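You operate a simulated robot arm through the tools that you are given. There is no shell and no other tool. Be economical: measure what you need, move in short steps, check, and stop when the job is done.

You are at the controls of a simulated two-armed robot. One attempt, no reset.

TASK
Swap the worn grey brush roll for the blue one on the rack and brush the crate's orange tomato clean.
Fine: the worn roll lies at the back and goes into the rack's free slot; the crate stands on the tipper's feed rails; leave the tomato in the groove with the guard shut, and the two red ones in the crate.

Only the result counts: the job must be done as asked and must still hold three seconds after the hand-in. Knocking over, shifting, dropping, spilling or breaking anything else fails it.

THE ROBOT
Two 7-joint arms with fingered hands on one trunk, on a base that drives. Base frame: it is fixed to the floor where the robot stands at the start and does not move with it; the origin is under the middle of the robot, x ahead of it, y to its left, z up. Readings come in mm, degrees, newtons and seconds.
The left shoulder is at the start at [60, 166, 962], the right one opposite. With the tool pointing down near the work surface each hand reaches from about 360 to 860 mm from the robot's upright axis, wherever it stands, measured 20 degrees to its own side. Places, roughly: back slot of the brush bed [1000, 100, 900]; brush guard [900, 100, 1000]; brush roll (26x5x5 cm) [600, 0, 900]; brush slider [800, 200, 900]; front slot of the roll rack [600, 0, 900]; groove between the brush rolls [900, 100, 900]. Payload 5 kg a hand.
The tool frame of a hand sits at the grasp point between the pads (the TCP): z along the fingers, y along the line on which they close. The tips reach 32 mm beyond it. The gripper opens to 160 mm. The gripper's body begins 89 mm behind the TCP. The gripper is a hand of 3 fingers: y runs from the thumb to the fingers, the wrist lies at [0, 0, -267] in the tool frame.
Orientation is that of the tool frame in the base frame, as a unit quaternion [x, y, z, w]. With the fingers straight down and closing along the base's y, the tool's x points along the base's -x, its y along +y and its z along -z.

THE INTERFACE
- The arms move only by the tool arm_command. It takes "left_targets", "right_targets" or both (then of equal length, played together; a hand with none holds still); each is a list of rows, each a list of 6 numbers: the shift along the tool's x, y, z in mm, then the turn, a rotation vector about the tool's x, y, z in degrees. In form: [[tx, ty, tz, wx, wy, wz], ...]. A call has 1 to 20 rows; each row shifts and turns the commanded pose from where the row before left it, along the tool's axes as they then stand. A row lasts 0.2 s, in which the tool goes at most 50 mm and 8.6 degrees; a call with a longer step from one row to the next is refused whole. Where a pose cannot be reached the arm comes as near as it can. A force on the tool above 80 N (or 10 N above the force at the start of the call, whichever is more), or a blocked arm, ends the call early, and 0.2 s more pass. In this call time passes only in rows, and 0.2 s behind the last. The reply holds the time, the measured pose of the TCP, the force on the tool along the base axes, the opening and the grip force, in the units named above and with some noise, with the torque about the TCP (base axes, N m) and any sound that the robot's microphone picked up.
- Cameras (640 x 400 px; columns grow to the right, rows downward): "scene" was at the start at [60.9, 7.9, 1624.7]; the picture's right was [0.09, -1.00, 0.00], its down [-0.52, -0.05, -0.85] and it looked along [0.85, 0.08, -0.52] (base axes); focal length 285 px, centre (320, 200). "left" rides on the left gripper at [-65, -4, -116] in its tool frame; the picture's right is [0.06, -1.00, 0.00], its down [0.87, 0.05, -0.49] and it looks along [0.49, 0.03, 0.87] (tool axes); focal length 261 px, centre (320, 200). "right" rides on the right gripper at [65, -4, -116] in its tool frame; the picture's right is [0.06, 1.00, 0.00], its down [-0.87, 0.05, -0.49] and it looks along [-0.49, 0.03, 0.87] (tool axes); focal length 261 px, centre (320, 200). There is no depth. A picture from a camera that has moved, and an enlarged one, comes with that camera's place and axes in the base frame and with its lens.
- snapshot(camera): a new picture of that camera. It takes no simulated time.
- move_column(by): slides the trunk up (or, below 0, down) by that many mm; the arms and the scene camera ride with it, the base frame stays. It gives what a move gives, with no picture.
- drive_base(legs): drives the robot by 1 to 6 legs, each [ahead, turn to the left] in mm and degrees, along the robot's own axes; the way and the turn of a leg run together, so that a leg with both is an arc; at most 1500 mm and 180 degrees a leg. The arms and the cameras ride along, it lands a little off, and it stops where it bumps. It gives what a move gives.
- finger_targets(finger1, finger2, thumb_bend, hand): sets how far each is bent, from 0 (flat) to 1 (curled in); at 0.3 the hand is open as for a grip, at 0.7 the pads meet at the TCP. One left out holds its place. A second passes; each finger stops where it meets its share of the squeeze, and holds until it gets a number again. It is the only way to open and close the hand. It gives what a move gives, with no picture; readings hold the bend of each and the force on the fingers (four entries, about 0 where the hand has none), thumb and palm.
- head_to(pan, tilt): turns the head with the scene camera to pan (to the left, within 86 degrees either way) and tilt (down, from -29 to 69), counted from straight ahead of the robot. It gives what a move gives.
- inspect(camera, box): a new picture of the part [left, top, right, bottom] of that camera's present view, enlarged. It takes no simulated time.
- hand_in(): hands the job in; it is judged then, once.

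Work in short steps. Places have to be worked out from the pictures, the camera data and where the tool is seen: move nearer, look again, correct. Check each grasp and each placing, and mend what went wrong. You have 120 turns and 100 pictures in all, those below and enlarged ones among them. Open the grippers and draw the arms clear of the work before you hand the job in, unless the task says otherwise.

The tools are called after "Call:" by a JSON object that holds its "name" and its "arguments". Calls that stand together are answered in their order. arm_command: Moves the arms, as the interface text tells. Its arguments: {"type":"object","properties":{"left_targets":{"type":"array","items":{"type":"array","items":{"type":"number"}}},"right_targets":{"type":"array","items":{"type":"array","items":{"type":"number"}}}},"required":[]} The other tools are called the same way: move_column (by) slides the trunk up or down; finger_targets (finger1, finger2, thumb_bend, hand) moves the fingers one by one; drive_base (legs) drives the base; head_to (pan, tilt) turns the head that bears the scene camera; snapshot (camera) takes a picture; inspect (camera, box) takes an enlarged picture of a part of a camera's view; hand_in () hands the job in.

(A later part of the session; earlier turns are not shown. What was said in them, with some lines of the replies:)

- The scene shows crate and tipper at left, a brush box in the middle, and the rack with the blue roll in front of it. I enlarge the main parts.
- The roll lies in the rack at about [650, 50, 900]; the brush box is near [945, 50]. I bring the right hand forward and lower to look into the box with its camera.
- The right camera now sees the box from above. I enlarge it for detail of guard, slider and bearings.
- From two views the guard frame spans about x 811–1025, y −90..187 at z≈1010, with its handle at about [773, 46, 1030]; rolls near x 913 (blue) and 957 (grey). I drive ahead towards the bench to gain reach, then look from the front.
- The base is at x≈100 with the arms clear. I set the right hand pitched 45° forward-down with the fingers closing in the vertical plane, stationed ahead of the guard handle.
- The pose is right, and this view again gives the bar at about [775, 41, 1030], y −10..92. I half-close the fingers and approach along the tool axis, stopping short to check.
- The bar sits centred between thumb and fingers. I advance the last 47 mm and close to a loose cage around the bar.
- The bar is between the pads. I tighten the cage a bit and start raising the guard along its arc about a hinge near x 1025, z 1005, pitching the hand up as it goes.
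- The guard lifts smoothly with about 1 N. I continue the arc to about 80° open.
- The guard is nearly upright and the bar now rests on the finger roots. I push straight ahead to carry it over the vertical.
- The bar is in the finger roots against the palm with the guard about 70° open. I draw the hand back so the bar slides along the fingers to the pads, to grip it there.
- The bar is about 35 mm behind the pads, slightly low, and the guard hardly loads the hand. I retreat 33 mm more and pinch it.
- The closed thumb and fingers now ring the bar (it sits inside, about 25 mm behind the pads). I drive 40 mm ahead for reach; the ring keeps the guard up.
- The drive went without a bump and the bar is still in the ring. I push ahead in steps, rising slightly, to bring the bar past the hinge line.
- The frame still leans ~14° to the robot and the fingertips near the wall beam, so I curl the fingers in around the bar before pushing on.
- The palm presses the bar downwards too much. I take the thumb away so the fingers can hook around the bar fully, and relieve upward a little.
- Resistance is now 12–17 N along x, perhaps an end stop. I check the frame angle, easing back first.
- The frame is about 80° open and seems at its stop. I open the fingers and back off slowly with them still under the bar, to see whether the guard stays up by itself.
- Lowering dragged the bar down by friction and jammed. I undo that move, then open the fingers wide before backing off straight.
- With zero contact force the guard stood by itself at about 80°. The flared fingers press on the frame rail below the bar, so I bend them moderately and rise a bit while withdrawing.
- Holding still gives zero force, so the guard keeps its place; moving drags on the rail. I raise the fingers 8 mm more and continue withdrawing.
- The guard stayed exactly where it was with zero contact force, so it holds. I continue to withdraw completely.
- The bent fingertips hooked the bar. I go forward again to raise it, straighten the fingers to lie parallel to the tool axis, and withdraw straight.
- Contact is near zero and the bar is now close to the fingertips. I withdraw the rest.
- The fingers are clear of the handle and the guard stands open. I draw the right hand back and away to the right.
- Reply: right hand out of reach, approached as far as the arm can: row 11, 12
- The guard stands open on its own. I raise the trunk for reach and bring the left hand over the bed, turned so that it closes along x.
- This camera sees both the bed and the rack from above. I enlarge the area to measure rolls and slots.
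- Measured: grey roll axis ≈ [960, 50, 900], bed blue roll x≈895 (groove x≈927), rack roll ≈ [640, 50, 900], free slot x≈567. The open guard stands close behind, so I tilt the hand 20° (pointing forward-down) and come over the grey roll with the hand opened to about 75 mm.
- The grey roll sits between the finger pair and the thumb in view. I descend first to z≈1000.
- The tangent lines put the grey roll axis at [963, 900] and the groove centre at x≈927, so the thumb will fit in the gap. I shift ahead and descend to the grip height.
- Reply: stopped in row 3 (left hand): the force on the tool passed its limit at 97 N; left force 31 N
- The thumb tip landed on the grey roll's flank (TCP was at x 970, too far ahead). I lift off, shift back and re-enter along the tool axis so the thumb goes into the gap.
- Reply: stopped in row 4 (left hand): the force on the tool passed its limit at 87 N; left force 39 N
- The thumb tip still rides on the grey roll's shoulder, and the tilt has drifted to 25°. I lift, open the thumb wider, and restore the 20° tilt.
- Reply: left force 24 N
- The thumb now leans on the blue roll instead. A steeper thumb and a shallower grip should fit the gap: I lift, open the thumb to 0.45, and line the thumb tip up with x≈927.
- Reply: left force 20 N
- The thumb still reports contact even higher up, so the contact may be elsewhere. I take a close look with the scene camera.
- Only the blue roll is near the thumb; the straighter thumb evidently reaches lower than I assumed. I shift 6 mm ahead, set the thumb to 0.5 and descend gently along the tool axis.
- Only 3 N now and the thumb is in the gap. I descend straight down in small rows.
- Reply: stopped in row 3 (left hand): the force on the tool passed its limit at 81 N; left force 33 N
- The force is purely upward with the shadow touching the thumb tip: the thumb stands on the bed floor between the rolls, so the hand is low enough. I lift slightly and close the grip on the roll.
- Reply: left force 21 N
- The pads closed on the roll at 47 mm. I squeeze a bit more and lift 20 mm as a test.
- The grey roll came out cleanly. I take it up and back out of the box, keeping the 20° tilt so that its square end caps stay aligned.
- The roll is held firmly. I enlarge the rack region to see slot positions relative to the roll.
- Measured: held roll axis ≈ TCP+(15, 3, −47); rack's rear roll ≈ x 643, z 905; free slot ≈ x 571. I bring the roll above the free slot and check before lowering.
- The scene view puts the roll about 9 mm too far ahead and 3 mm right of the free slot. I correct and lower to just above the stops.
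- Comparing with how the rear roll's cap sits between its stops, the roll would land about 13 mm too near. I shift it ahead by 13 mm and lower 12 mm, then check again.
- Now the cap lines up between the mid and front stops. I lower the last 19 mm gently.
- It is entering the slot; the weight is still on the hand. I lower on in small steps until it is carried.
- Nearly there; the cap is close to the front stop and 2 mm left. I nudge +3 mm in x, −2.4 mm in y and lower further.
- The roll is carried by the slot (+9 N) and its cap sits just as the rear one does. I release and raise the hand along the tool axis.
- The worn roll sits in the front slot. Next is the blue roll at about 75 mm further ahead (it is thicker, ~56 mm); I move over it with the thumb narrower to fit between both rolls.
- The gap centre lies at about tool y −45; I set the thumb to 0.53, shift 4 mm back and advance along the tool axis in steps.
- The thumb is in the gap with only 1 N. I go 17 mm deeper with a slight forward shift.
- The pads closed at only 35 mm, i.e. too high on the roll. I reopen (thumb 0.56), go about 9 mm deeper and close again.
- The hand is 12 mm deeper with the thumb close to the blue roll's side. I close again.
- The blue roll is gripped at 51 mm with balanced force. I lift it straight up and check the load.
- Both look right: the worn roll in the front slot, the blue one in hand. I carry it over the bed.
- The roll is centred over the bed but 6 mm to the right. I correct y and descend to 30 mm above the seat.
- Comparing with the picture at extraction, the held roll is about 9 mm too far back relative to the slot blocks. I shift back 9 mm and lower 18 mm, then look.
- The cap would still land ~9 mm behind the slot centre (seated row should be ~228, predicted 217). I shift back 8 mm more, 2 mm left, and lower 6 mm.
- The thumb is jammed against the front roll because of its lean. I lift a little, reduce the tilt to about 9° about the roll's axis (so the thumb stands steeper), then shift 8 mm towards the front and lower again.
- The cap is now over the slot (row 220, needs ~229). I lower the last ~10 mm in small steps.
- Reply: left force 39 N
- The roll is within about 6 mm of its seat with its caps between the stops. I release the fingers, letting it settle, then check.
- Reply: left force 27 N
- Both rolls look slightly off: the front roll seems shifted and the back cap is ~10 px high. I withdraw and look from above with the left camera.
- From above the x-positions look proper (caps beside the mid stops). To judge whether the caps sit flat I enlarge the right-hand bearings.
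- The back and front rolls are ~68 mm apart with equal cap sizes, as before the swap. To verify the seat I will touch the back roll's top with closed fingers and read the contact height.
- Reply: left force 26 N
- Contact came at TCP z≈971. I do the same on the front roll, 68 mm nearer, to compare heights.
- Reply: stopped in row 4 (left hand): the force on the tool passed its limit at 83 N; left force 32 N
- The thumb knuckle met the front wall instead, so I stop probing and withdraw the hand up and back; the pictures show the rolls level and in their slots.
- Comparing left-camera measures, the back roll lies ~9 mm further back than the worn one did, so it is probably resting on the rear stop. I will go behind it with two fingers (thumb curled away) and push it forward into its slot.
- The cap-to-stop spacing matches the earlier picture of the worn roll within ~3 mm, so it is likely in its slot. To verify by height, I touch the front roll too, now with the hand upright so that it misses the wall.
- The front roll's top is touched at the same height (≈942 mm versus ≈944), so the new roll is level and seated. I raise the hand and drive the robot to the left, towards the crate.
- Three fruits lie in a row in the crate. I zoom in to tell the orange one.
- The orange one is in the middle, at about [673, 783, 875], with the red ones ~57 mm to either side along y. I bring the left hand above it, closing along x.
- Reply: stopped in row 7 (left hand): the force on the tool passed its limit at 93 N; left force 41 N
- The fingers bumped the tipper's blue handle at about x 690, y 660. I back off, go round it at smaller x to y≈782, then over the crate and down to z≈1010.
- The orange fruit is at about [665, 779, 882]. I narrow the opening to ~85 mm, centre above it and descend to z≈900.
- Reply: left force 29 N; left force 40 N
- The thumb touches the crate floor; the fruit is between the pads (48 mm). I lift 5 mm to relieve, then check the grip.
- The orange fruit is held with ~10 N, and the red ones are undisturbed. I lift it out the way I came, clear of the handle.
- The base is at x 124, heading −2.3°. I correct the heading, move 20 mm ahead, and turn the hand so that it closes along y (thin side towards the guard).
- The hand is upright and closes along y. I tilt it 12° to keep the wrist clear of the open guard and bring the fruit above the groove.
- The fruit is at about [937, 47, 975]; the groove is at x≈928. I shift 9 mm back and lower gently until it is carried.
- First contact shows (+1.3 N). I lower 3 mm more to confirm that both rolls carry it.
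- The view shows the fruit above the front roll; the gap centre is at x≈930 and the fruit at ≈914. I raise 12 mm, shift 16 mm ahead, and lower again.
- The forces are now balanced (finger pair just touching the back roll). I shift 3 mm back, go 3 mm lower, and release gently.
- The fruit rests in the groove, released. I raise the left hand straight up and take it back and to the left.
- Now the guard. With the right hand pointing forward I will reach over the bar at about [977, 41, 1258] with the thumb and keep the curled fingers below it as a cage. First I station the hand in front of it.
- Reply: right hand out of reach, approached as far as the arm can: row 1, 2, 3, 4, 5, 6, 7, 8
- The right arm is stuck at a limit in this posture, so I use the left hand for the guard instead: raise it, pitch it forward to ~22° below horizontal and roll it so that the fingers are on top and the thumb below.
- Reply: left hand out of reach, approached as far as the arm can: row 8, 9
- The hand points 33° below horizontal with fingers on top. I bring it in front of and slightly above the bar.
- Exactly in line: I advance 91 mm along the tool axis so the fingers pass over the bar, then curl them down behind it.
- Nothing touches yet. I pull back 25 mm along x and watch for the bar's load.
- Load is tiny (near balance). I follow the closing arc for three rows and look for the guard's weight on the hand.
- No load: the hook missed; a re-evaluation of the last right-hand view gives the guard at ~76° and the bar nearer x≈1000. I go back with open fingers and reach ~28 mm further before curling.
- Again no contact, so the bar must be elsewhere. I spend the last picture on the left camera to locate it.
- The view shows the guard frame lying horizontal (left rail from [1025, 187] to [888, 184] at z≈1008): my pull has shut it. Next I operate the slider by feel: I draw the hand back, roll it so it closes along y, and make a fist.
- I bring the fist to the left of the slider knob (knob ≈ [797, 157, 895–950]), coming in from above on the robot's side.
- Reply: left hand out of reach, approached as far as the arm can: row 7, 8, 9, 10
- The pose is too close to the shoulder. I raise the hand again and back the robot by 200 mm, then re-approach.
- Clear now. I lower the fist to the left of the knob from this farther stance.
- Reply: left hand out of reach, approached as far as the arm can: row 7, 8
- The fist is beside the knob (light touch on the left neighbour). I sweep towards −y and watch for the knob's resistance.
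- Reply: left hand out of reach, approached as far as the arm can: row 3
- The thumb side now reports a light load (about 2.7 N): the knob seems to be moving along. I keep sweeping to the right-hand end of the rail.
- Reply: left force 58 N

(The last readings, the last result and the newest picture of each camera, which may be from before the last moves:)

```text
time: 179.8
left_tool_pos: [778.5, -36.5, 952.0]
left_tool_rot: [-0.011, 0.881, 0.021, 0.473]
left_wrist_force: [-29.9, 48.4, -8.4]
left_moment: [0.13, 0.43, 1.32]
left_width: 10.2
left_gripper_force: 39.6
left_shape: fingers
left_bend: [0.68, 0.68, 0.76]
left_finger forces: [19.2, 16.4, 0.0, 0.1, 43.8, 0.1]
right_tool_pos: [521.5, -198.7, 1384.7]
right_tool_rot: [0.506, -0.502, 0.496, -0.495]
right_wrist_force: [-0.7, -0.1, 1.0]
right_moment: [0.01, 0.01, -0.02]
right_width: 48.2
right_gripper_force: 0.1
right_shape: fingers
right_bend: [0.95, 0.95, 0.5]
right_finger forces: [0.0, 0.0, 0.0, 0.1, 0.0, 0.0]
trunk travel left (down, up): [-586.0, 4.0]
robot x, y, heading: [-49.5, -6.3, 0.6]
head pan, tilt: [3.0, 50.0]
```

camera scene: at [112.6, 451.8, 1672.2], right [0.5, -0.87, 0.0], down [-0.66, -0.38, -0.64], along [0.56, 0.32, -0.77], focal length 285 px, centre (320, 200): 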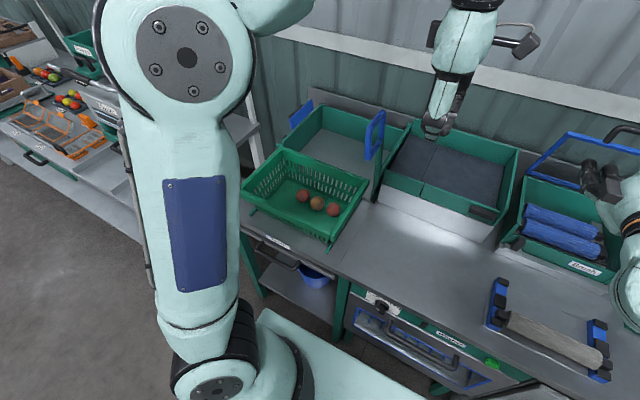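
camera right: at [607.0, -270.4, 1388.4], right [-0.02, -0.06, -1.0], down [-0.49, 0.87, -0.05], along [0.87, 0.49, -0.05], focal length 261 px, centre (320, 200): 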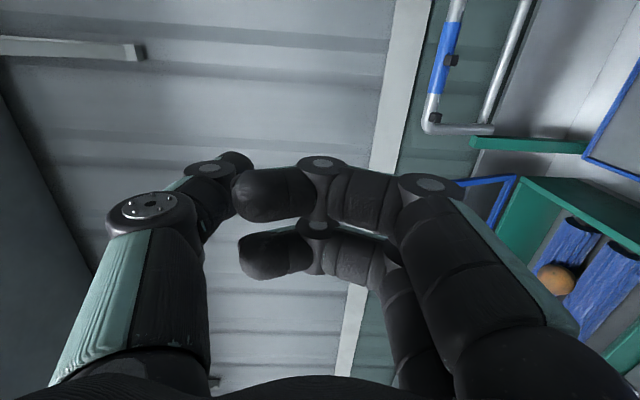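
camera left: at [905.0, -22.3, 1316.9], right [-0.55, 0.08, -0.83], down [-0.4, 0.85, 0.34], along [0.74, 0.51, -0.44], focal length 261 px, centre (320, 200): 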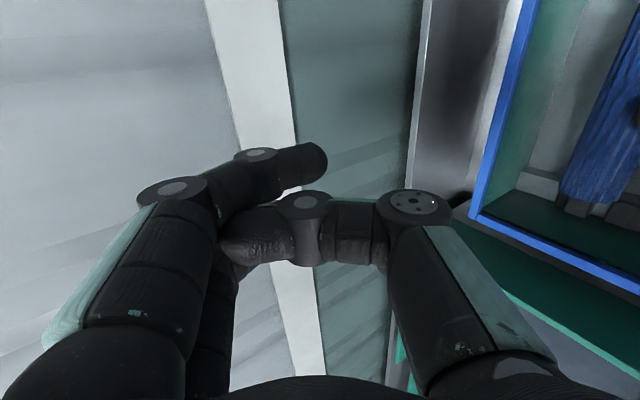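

The knob ran to the right end of its rail (stop at ~48 N). To make further strokes both ways I retract, open the hand, and straddle the knob with thumb and fingers.

Call:
{"name": "arm_command", "arguments": {"left_targets": [[0, 15, 0, 0, 0, 0], [0, 0, -40, 0, 0, 0], [0, 0, -40, 0, 0, 0]]}}

Call:
{"name": "finger_targets", "arguments": {"hand": "left", "thumb_bend": 0.48, "finger1": 0.48, "finger2": 0.48}}

```text
time: 180.6
left_tool_pos: [713.2, -37.1, 1002.4]
left_tool_rot: [-0.001, 0.879, 0.015, 0.477]
left_wrist_force: [0.9, -0.2, 1.1]
left_moment: [-0.03, -0.02, -0.01]
left_width: 12.3
left_gripper_force: 0.0
left_shape: fingers
left_bend: [0.7, 0.7, 0.7]
left_finger forces: [0.0, 0.0, 0.0, 0.0, 0.0, 0.0]
right_tool_pos: [523.5, -201.8, 1382.4]
right_tool_rot: [0.506, -0.503, 0.495, -0.496]
right_wrist_force: [0.1, -0.6, 0.5]
right_moment: [0.03, 0.01, 0.0]
right_width: 48.0
right_gripper_force: 0.2
right_shape: fingers
right_bend: [0.95, 0.95, 0.5]
right_finger forces: [0.0, 0.0, 0.0, 0.0, 0.1, 0.0]
trunk travel left (down, up): [-586.0, 4.0]
robot x, y, heading: [-56.1, -5.9, -0.0]
head pan, tilt: [3.0, 50.0]
```

```text
time: 181.6
left_tool_pos: [713.2, -39.0, 1001.6]
left_tool_rot: [-0.001, 0.879, 0.016, 0.476]
left_wrist_force: [0.4, 0.1, 0.0]
left_moment: [-0.02, -0.01, -0.03]
left_width: 94.8
left_gripper_force: 0.1
left_shape: fingers
left_bend: [0.48, 0.48, 0.48]
left_finger forces: [0.0, 0.0, 0.0, 0.1, 0.0, 0.0]
right_tool_pos: [522.3, -204.4, 1381.9]
right_tool_rot: [0.505, -0.504, 0.496, -0.495]
right_wrist_force: [-0.7, 0.2, 1.0]
right_moment: [0.03, -0.01, 0.02]
right_width: 48.1
right_gripper_force: 0.1
right_shape: fingers
right_bend: [0.95, 0.95, 0.5]
right_finger forces: [0.1, 0.1, 0.0, 0.0, 0.0, 0.0]
trunk travel left (down, up): [-586.0, 4.0]
robot x, y, heading: [-51.4, -8.4, -0.0]
head pan, tilt: [3.0, 50.0]
```

The knob should be centred near y≈−62. I shift 24 mm right, advance back to the knob and close loosely around it.

Call:
{"name": "finger_targets", "arguments": {"hand": "left", "thumb_bend": 0.54}}

Call:
{"name": "arm_command", "arguments": {"left_targets": [[0, -24, 0, 0, 0, 0], [0, 0, 40, 0, 0, 0], [2, 0, 36, 0, 0, 0]]}}

Call:
{"name": "finger_targets", "arguments": {"hand": "left", "thumb_bend": 0.68, "finger1": 0.68, "finger2": 0.68}}

```text
time: 182.6
left_tool_pos: [712.3, -38.1, 1002.1]
left_tool_rot: [0.0, 0.879, 0.015, 0.477]
left_wrist_force: [-0.2, -0.8, -0.6]
left_moment: [0.05, 0.01, 0.03]
left_width: 83.0
left_gripper_force: 0.0
left_shape: fingers
left_bend: [0.48, 0.48, 0.54]
left_finger forces: [0.0, 0.0, 0.1, 0.0, 0.0, 0.0]
right_tool_pos: [523.6, -205.3, 1381.4]
right_tool_rot: [0.505, -0.504, 0.495, -0.496]
right_wrist_force: [-1.1, 0.4, 0.9]
right_moment: [-0.05, -0.02, 0.0]
right_width: 48.3
right_gripper_force: 0.0
right_shape: fingers
right_bend: [0.95, 0.95, 0.5]
right_finger forces: [0.0, 0.1, 0.0, 0.1, 0.0, 0.0]
trunk travel left (down, up): [-586.0, 4.0]
robot x, y, heading: [-51.1, -4.7, 0.1]
head pan, tilt: [3.0, 50.0]
```

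```text
time: 183.4
left_tool_pos: [774.6, -63.6, 957.5]
left_tool_rot: [0.0, 0.879, 0.016, 0.477]
left_wrist_force: [0.6, 0.9, 0.3]
left_moment: [0.02, 0.01, 0.01]
left_width: 83.6
left_gripper_force: 0.2
left_shape: fingers
left_bend: [0.48, 0.48, 0.54]
left_finger forces: [0.1, 0.0, 0.0, 0.0, 0.0, 0.0]
right_tool_pos: [523.2, -206.1, 1381.5]
right_tool_rot: [0.505, -0.504, 0.495, -0.496]
right_wrist_force: [0.7, -0.3, -0.2]
right_moment: [-0.01, 0.01, -0.02]
right_width: 48.3
right_gripper_force: 0.0
right_shape: fingers
right_bend: [0.95, 0.95, 0.5]
right_finger forces: [0.0, 0.0, 0.0, 0.1, 0.0, 0.0]
trunk travel left (down, up): [-586.0, 4.0]
robot x, y, heading: [-54.1, -7.9, -0.0]
head pan, tilt: [3.0, 50.0]
```

```text
time: 184.4
left_tool_pos: [776.3, -59.2, 956.6]
left_tool_rot: [-0.002, 0.879, 0.016, 0.476]
left_wrist_force: [0.0, 23.6, -0.3]
left_moment: [0.4, 0.0, 0.51]
left_width: 47.5
left_gripper_force: 11.3
left_shape: fingers
left_bend: [0.55, 0.52, 0.68]
left_finger forces: [10.2, 11.8, 0.0, 0.1, 0.0, 0.0]
right_tool_pos: [522.6, -204.5, 1383.0]
right_tool_rot: [0.506, -0.503, 0.496, -0.496]
right_wrist_force: [0.3, 0.1, 0.7]
right_moment: [0.02, 0.0, 0.0]
right_width: 48.0
right_gripper_force: 0.0
right_shape: fingers
right_bend: [0.95, 0.95, 0.5]
right_finger forces: [0.0, 0.0, 0.0, 0.0, 0.1, 0.0]
trunk travel left (down, up): [-586.0, 4.0]
robot x, y, heading: [-54.0, -8.7, 0.1]
head pan, tilt: [3.0, 50.0]
```

The knob is caged between thumb and fingers. I slide it back to the left end.

Call:
{"name": "arm_command", "arguments": {"left_targets": [[0, 25, 0, 0, 0, 0], [0, 25, 0, 0, 0, 0], [0, 25, 0, 0, 0, 0], [0, 25, 0, 0, 0, 0], [0, 25, 0, 0, 0, 0], [0, 25, 0, 0, 0, 0], [0, 25, 0, 0, 0, 0], [0, 20, 0, 0, 0, 0]]}}

```text
time: 186.2
left_tool_pos: [775.4, 136.4, 963.4]
left_tool_rot: [-0.001, 0.881, 0.016, 0.473]
left_wrist_force: [0.6, -2.0, -1.5]
left_moment: [-0.01, 0.0, -0.02]
left_width: 31.2
left_gripper_force: 1.0
left_shape: fingers
left_bend: [0.64, 0.61, 0.67]
left_finger forces: [0.1, 0.0, 0.0, 0.1, 1.7, 0.0]
right_tool_pos: [523.2, -204.8, 1382.9]
right_tool_rot: [0.505, -0.504, 0.496, -0.495]
right_wrist_force: [0.6, 0.3, 0.2]
right_moment: [-0.01, 0.01, -0.02]
right_width: 48.2
right_gripper_force: 0.0
right_shape: fingers
right_bend: [0.95, 0.95, 0.5]
right_finger forces: [0.0, 0.0, 0.0, 0.0, 0.0, 0.0]
trunk travel left (down, up): [-586.0, 4.0]
robot x, y, heading: [-50.8, -6.6, -0.1]
head pan, tilt: [3.0, 50.0]
```

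It follows freely. I make one more full stroke right and back left to be sure the fruit is thoroughly brushed.

Call:
{"name": "arm_command", "arguments": {"left_targets": [[0, 18, 0, 0, 0, 0], [0, -27, 0, 0, 0, 0], [0, -27, 0, 0, 0, 0], [0, -27, 0, 0, 0, 0], [0, -27, 0, 0, 0, 0], [0, -27, 0, 0, 0, 0], [0, -27, 0, 0, 0, 0], [0, -27, 0, 0, 0, 0], [0, -24, 0, 0, 0, 0]]}}

Call:
{"name": "arm_command", "arguments": {"left_targets": [[0, 27, 0, 0, 0, 0], [0, 27, 0, 0, 0, 0], [0, 27, 0, 0, 0, 0], [0, 27, 0, 0, 0, 0], [0, 27, 0, 0, 0, 0], [0, 27, 0, 0, 0, 0], [0, 27, 0, 0, 0, 0], [0, 27, 0, 0, 0, 0], [0, 6, 0, 0, 0, 0]]}}

```text
time: 188.2
left_tool_pos: [775.3, -52.4, 959.9]
left_tool_rot: [-0.003, 0.878, 0.017, 0.478]
left_wrist_force: [-15.3, 16.3, 16.4]
left_moment: [0.83, -0.23, 0.86]
left_width: 36.7
left_gripper_force: 13.0
left_shape: fingers
left_bend: [0.63, 0.56, 0.68]
left_finger forces: [15.5, 10.6, 0.1, 0.2, 0.0, 0.0]
right_tool_pos: [520.0, -203.1, 1383.2]
right_tool_rot: [0.505, -0.503, 0.496, -0.496]
right_wrist_force: [-0.2, 0.7, 0.0]
right_moment: [0.03, 0.0, -0.04]
right_width: 48.2
right_gripper_force: 0.1
right_shape: fingers
right_bend: [0.95, 0.95, 0.5]
right_finger forces: [0.1, 0.0, 0.0, 0.1, 0.0, 0.0]
trunk travel left (down, up): [-586.0, 4.0]
robot x, y, heading: [-51.3, -10.1, 0.3]
head pan, tilt: [3.0, 50.0]
```

```text
time: 190.2
left_tool_pos: [771.7, 160.5, 965.3]
left_tool_rot: [0.002, 0.881, 0.015, 0.472]
left_wrist_force: [-1.1, -8.1, -2.4]
left_moment: [-0.07, 0.04, -0.15]
left_width: 34.6
left_gripper_force: 3.6
left_shape: fingers
left_bend: [0.64, 0.61, 0.66]
left_finger forces: [0.0, 0.0, 0.0, 0.0, 7.3, 0.1]
right_tool_pos: [523.2, -206.4, 1382.1]
right_tool_rot: [-0.504, 0.505, -0.496, 0.496]
right_wrist_force: [-0.6, -0.2, 0.2]
right_moment: [-0.01, -0.02, 0.02]
right_width: 48.4
right_gripper_force: 0.1
right_shape: fingers
right_bend: [0.95, 0.95, 0.5]
right_finger forces: [0.0, 0.1, 0.0, 0.1, 0.0, 0.0]
trunk travel left (down, up): [-586.0, 4.0]
robot x, y, heading: [-51.1, -4.3, -0.0]
head pan, tilt: [3.0, 50.0]
```

Two full strokes are done with the knob back at its home end. I open, retract, and then check the guard by pressing lightly on its handle.

Call:
{"name": "finger_targets", "arguments": {"hand": "left", "thumb_bend": 0.5, "finger1": 0.48, "finger2": 0.48}}

Call:
{"name": "arm_command", "arguments": {"left_targets": [[0, -5, -35, 0, 0, 0], [0, 0, -45, 0, 0, 0], [-10, 0, -30, 0, 0, 0]]}}

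Call:
{"name": "finger_targets", "arguments": {"hand": "left", "thumb_bend": 0.7, "finger1": 0.7, "finger2": 0.7}}

```text
time: 191.2
left_tool_pos: [771.1, 163.0, 964.7]
left_tool_rot: [0.001, 0.881, 0.015, 0.473]
left_wrist_force: [0.1, -0.5, -0.7]
left_moment: [-0.02, 0.0, 0.01]
left_width: 90.8
left_gripper_force: 0.2
left_shape: fingers
left_bend: [0.48, 0.48, 0.5]
left_finger forces: [0.0, 0.1, 0.0, 0.1, 0.1, 0.0]
right_tool_pos: [523.6, -206.3, 1382.2]
right_tool_rot: [0.505, -0.504, 0.495, -0.496]
right_wrist_force: [1.6, -0.5, -0.5]
right_moment: [0.01, -0.02, 0.01]
right_width: 48.4
right_gripper_force: 0.1
right_shape: fingers
right_bend: [0.95, 0.95, 0.5]
right_finger forces: [0.1, 0.1, 0.0, 0.1, 0.1, 0.0]
trunk travel left (down, up): [-586.0, 4.0]
robot x, y, heading: [-48.9, -10.0, 0.0]
head pan, tilt: [3.0, 50.0]
```

```text
time: 192.0
left_tool_pos: [688.9, 159.1, 1037.8]
left_tool_rot: [-0.001, 0.879, 0.017, 0.477]
left_wrist_force: [-0.6, 0.1, 1.1]
left_moment: [0.01, 0.0, 0.01]
left_width: 90.9
left_gripper_force: 0.1
left_shape: fingers
left_bend: [0.48, 0.48, 0.5]
left_finger forces: [0.1, 0.0, 0.1, 0.0, 0.0, 0.1]
left hand out of reach, approached as far as the arm can: row 1, 2
right_tool_pos: [523.2, -204.2, 1383.3]
right_tool_rot: [0.505, -0.504, 0.494, -0.496]
right_wrist_force: [-0.4, -0.1, -1.0]
right_moment: [0.05, 0.0, -0.01]
right_width: 48.1
right_gripper_force: 0.1
right_shape: fingers
right_bend: [0.95, 0.95, 0.5]
right_finger forces: [0.0, 0.0, 0.0, 0.0, 0.0, 0.0]
trunk travel left (down, up): [-586.0, 4.0]
robot x, y, heading: [-51.2, -9.3, 0.1]
head pan, tilt: [3.0, 50.0]
```

```text
time: 193.0
left_tool_pos: [689.2, 157.8, 1035.9]
left_tool_rot: [0.0, 0.879, 0.015, 0.476]
left_wrist_force: [0.1, 0.0, 0.2]
left_moment: [-0.02, -0.02, 0.05]
left_width: 12.6
left_gripper_force: 0.1
left_shape: fingers
left_bend: [0.7, 0.7, 0.7]
left_finger forces: [0.1, 0.0, 0.0, 0.0, 0.1, 0.0]
right_tool_pos: [522.9, -204.7, 1382.4]
right_tool_rot: [0.504, -0.504, 0.495, -0.496]
right_wrist_force: [-0.7, 0.2, -0.8]
right_moment: [0.01, -0.01, 0.01]
right_width: 48.2
right_gripper_force: 0.0
right_shape: fingers
right_bend: [0.95, 0.95, 0.5]
right_finger forces: [0.0, 0.0, 0.0, 0.1, 0.0, 0.0]
trunk travel left (down, up): [-586.0, 4.0]
robot x, y, heading: [-48.6, -8.2, -0.3]
head pan, tilt: [3.0, 50.0]
```

Now I bring the fist over the handle bar and lower it towards z≈1040 at the tip.

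Call:
{"name": "arm_command", "arguments": {"left_targets": [[-29.4, -20, -19, 0, 0, 0], [-29.4, -20, -19, 0, 0, 0], [-4.6, -24, 21.7, 0, 0, 0], [-4.6, -24, 21.7, 0, 0, 0], [-4.6, -24, 21.7, 0, 0, 0], [8.4, 0, 5.4, 0, 0, 0], [8.4, 0, 5.4, 0, 0, 0]]}}

Call:
{"name": "arm_command", "arguments": {"left_targets": [[5, 0, 3.3, 0, 0, 0], [5, 0, 3.3, 0, 0, 0]]}}

```text
time: 194.6
left_tool_pos: [754.1, 42.7, 1058.1]
left_tool_rot: [0.0, 0.879, 0.015, 0.476]
left_wrist_force: [0.0, -0.3, -0.4]
left_moment: [0.04, -0.01, 0.02]
left_width: 12.5
left_gripper_force: 0.1
left_shape: fingers
left_bend: [0.7, 0.7, 0.7]
left_finger forces: [0.0, 0.0, 0.0, 0.1, 0.0, 0.0]
right_tool_pos: [523.2, -205.4, 1383.5]
right_tool_rot: [0.506, -0.505, 0.494, -0.496]
right_wrist_force: [0.2, 0.0, -0.1]
right_moment: [0.01, 0.0, 0.01]
right_width: 48.4
right_gripper_force: 0.0
right_shape: fingers
right_bend: [0.95, 0.95, 0.5]
right_finger forces: [0.0, 0.1, 0.0, 0.0, 0.0, 0.1]
trunk travel left (down, up): [-586.0, 4.0]
robot x, y, heading: [-50.3, -10.6, -0.1]
head pan, tilt: [3.0, 50.0]
```

```text
time: 195.2
left_tool_pos: [753.7, 43.9, 1051.8]
left_tool_rot: [0.0, 0.877, 0.015, 0.48]
left_wrist_force: [-6.0, 1.0, 16.6]
left_moment: [-0.04, -0.22, 0.04]
left_width: 12.1
left_gripper_force: 9.1
left_shape: fingers
left_bend: [0.7, 0.71, 0.7]
left_finger forces: [0.1, 9.3, 0.0, 0.0, 8.9, 0.0]
right_tool_pos: [520.2, -205.0, 1382.9]
right_tool_rot: [0.504, -0.504, 0.495, -0.496]
right_wrist_force: [-0.4, 0.9, 0.3]
right_moment: [-0.01, 0.01, -0.03]
right_width: 48.4
right_gripper_force: 0.0
right_shape: fingers
right_bend: [0.95, 0.95, 0.5]
right_finger forces: [0.0, 0.0, 0.1, 0.0, 0.0, 0.1]
trunk travel left (down, up): [-586.0, 4.0]
robot x, y, heading: [-54.5, -8.3, 0.3]
head pan, tilt: [3.0, 50.0]
```

The bar stands firm at its shut height (16 N with no give). I raise and withdraw the left hand, open both grippers, and back off.

Call:
{"name": "arm_command", "arguments": {"left_targets": [[-25, 0, -16, 0, 0, 0], [-25, 0, -25, 0, 0, 0], [-20, 0, -40, 0, 0, 0], [-20, 0, -40, 0, 0, 0], [-20, 20, -35, 0, 0, 0], [-20, 30, -30, 0, 0, 0], [-20, 40, 0, 0, 0, 0]]}}

Call:
{"name": "finger_targets", "arguments": {"hand": "left", "thumb_bend": 0.3, "finger1": 0.3, "finger2": 0.3}}

Call:
{"name": "finger_targets", "arguments": {"hand": "right", "thumb_bend": 0.3, "finger1": 0.3, "finger2": 0.3}}

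Call:
{"name": "drive_base", "arguments": {"legs": [[-100, 0]]}}

```text
time: 196.8
left_tool_pos: [677.7, 125.9, 1277.3]
left_tool_rot: [-0.001, 0.879, 0.016, 0.477]
left_wrist_force: [-0.4, 0.1, 0.2]
left_moment: [0.02, -0.01, -0.01]
left_width: 12.6
left_gripper_force: 0.1
left_shape: fingers
left_bend: [0.7, 0.7, 0.7]
left_finger forces: [0.0, 0.1, 0.0, 0.1, 0.1, 0.1]
right_tool_pos: [523.8, -203.5, 1380.8]
right_tool_rot: [0.504, -0.504, 0.495, -0.496]
right_wrist_force: [-0.3, -0.5, -0.7]
right_moment: [0.01, 0.01, -0.04]
right_width: 48.5
right_gripper_force: 0.1
right_shape: fingers
right_bend: [0.95, 0.95, 0.5]
right_finger forces: [0.0, 0.0, 0.0, 0.0, 0.0, 0.0]
trunk travel left (down, up): [-586.0, 4.0]
robot x, y, heading: [-49.7, -6.3, -0.1]
head pan, tilt: [3.0, 50.0]
```

```text
time: 197.8
left_tool_pos: [677.7, 125.4, 1278.3]
left_tool_rot: [0.0, 0.879, 0.015, 0.477]
left_wrist_force: [0.2, 0.3, 0.1]
left_moment: [-0.03, 0.0, 0.0]
left_width: 167.3
left_gripper_force: 0.1
left_shape: fingers
left_bend: [0.3, 0.3, 0.3]
left_finger forces: [0.0, 0.0, 0.0, 0.0, 0.0, 0.0]
right_tool_pos: [523.7, -204.2, 1381.8]
right_tool_rot: [-0.504, 0.505, -0.495, 0.496]
right_wrist_force: [0.6, 0.0, 0.4]
right_moment: [-0.04, 0.0, 0.0]
right_width: 48.3
right_gripper_force: 0.1
right_shape: fingers
right_bend: [0.95, 0.95, 0.5]
right_finger forces: [0.1, 0.0, 0.2, 0.0, 0.0, 0.0]
trunk travel left (down, up): [-586.0, 4.0]
robot x, y, heading: [-54.0, -6.4, -0.1]
head pan, tilt: [3.0, 50.0]
```

```text
time: 198.8
left_tool_pos: [678.2, 125.9, 1278.3]
left_tool_rot: [-0.001, 0.879, 0.016, 0.476]
left_wrist_force: [0.6, -0.3, -0.1]
left_moment: [0.02, -0.01, 0.02]
left_width: 167.2
left_gripper_force: 0.0
left_shape: fingers
left_bend: [0.3, 0.3, 0.3]
left_finger forces: [0.0, 0.0, 0.0, 0.0, 0.0, 0.0]
right_tool_pos: [522.5, -204.9, 1382.4]
right_tool_rot: [0.504, -0.504, 0.496, -0.496]
right_wrist_force: [-0.1, -0.3, 0.5]
right_moment: [0.0, 0.01, -0.02]
right_width: 167.5
right_gripper_force: 0.0
right_shape: fingers
right_bend: [0.3, 0.3, 0.3]
right_finger forces: [0.0, 0.0, 0.1, 0.1, 0.0, 0.0]
trunk travel left (down, up): [-586.0, 4.0]
robot x, y, heading: [-56.0, -8.3, -0.0]
head pan, tilt: [3.0, 50.0]
```

```text
time: 200.0
left_tool_pos: [573.0, 130.5, 1280.7]
left_tool_rot: [-0.003, 0.879, 0.016, 0.477]
left_wrist_force: [-0.2, 0.9, 1.0]
left_moment: [-0.03, 0.0, -0.01]
left_width: 167.6
left_gripper_force: 0.0
left_shape: fingers
left_bend: [0.3, 0.3, 0.3]
left_finger forces: [0.0, 0.0, 0.1, 0.0, 0.0, 0.0]
right_tool_pos: [419.8, -201.1, 1383.9]
right_tool_rot: [0.506, -0.502, 0.495, -0.497]
right_wrist_force: [-0.4, 0.4, 0.3]
right_moment: [0.03, 0.04, -0.09]
right_width: 167.4
right_gripper_force: 0.0
right_shape: fingers
right_bend: [0.3, 0.3, 0.3]
right_finger forces: [0.0, 0.1, 0.0, 0.1, 0.1, 0.0]
trunk travel left (down, up): [-586.0, 4.0]
robot x, y, heading: [-153.8, -9.6, 0.2]
head pan, tilt: [3.0, 50.0]
```

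Both hands are open and clear of the bench, and the guard is shut. I hand the job in.

Call:
{"name": "hand_in", "arguments": {}}

```text
The job is handed in.
```

I swapped the rolls, put the orange tomato in the groove, shut the guard and worked the slider, then handed the job in. I had no pictures left, so I never saw whether the tomato came clean.

- **Rolls:** The worn grey roll is in the rack's free slot, and the pictures show it seated. The blue roll is in the back slot. It sits level with the front roll by touch, though it may be a few mm towards the back of its slot.
- **Tomato:** The last picture of it shows it in the groove, before I shut the guard and brushed. Both red ones stayed in the crate.
- **Guard:** It shut while I was pulling at its handle, and may have dropped freely. It is firm at its closed height.
- **Brushing:** I moved the slider end to end twice with the guard shut and left it back where it started. It moved freely, but I heard nothing and could not tell whether the rolls turned.
- **Bumps:** I hit the tipper's blue handle with about 93 N on the way to the crate. I also knocked the brush box, possibly its front wall, with about 83 N. I saw nothing shift, but I did not check the handle afterwards.
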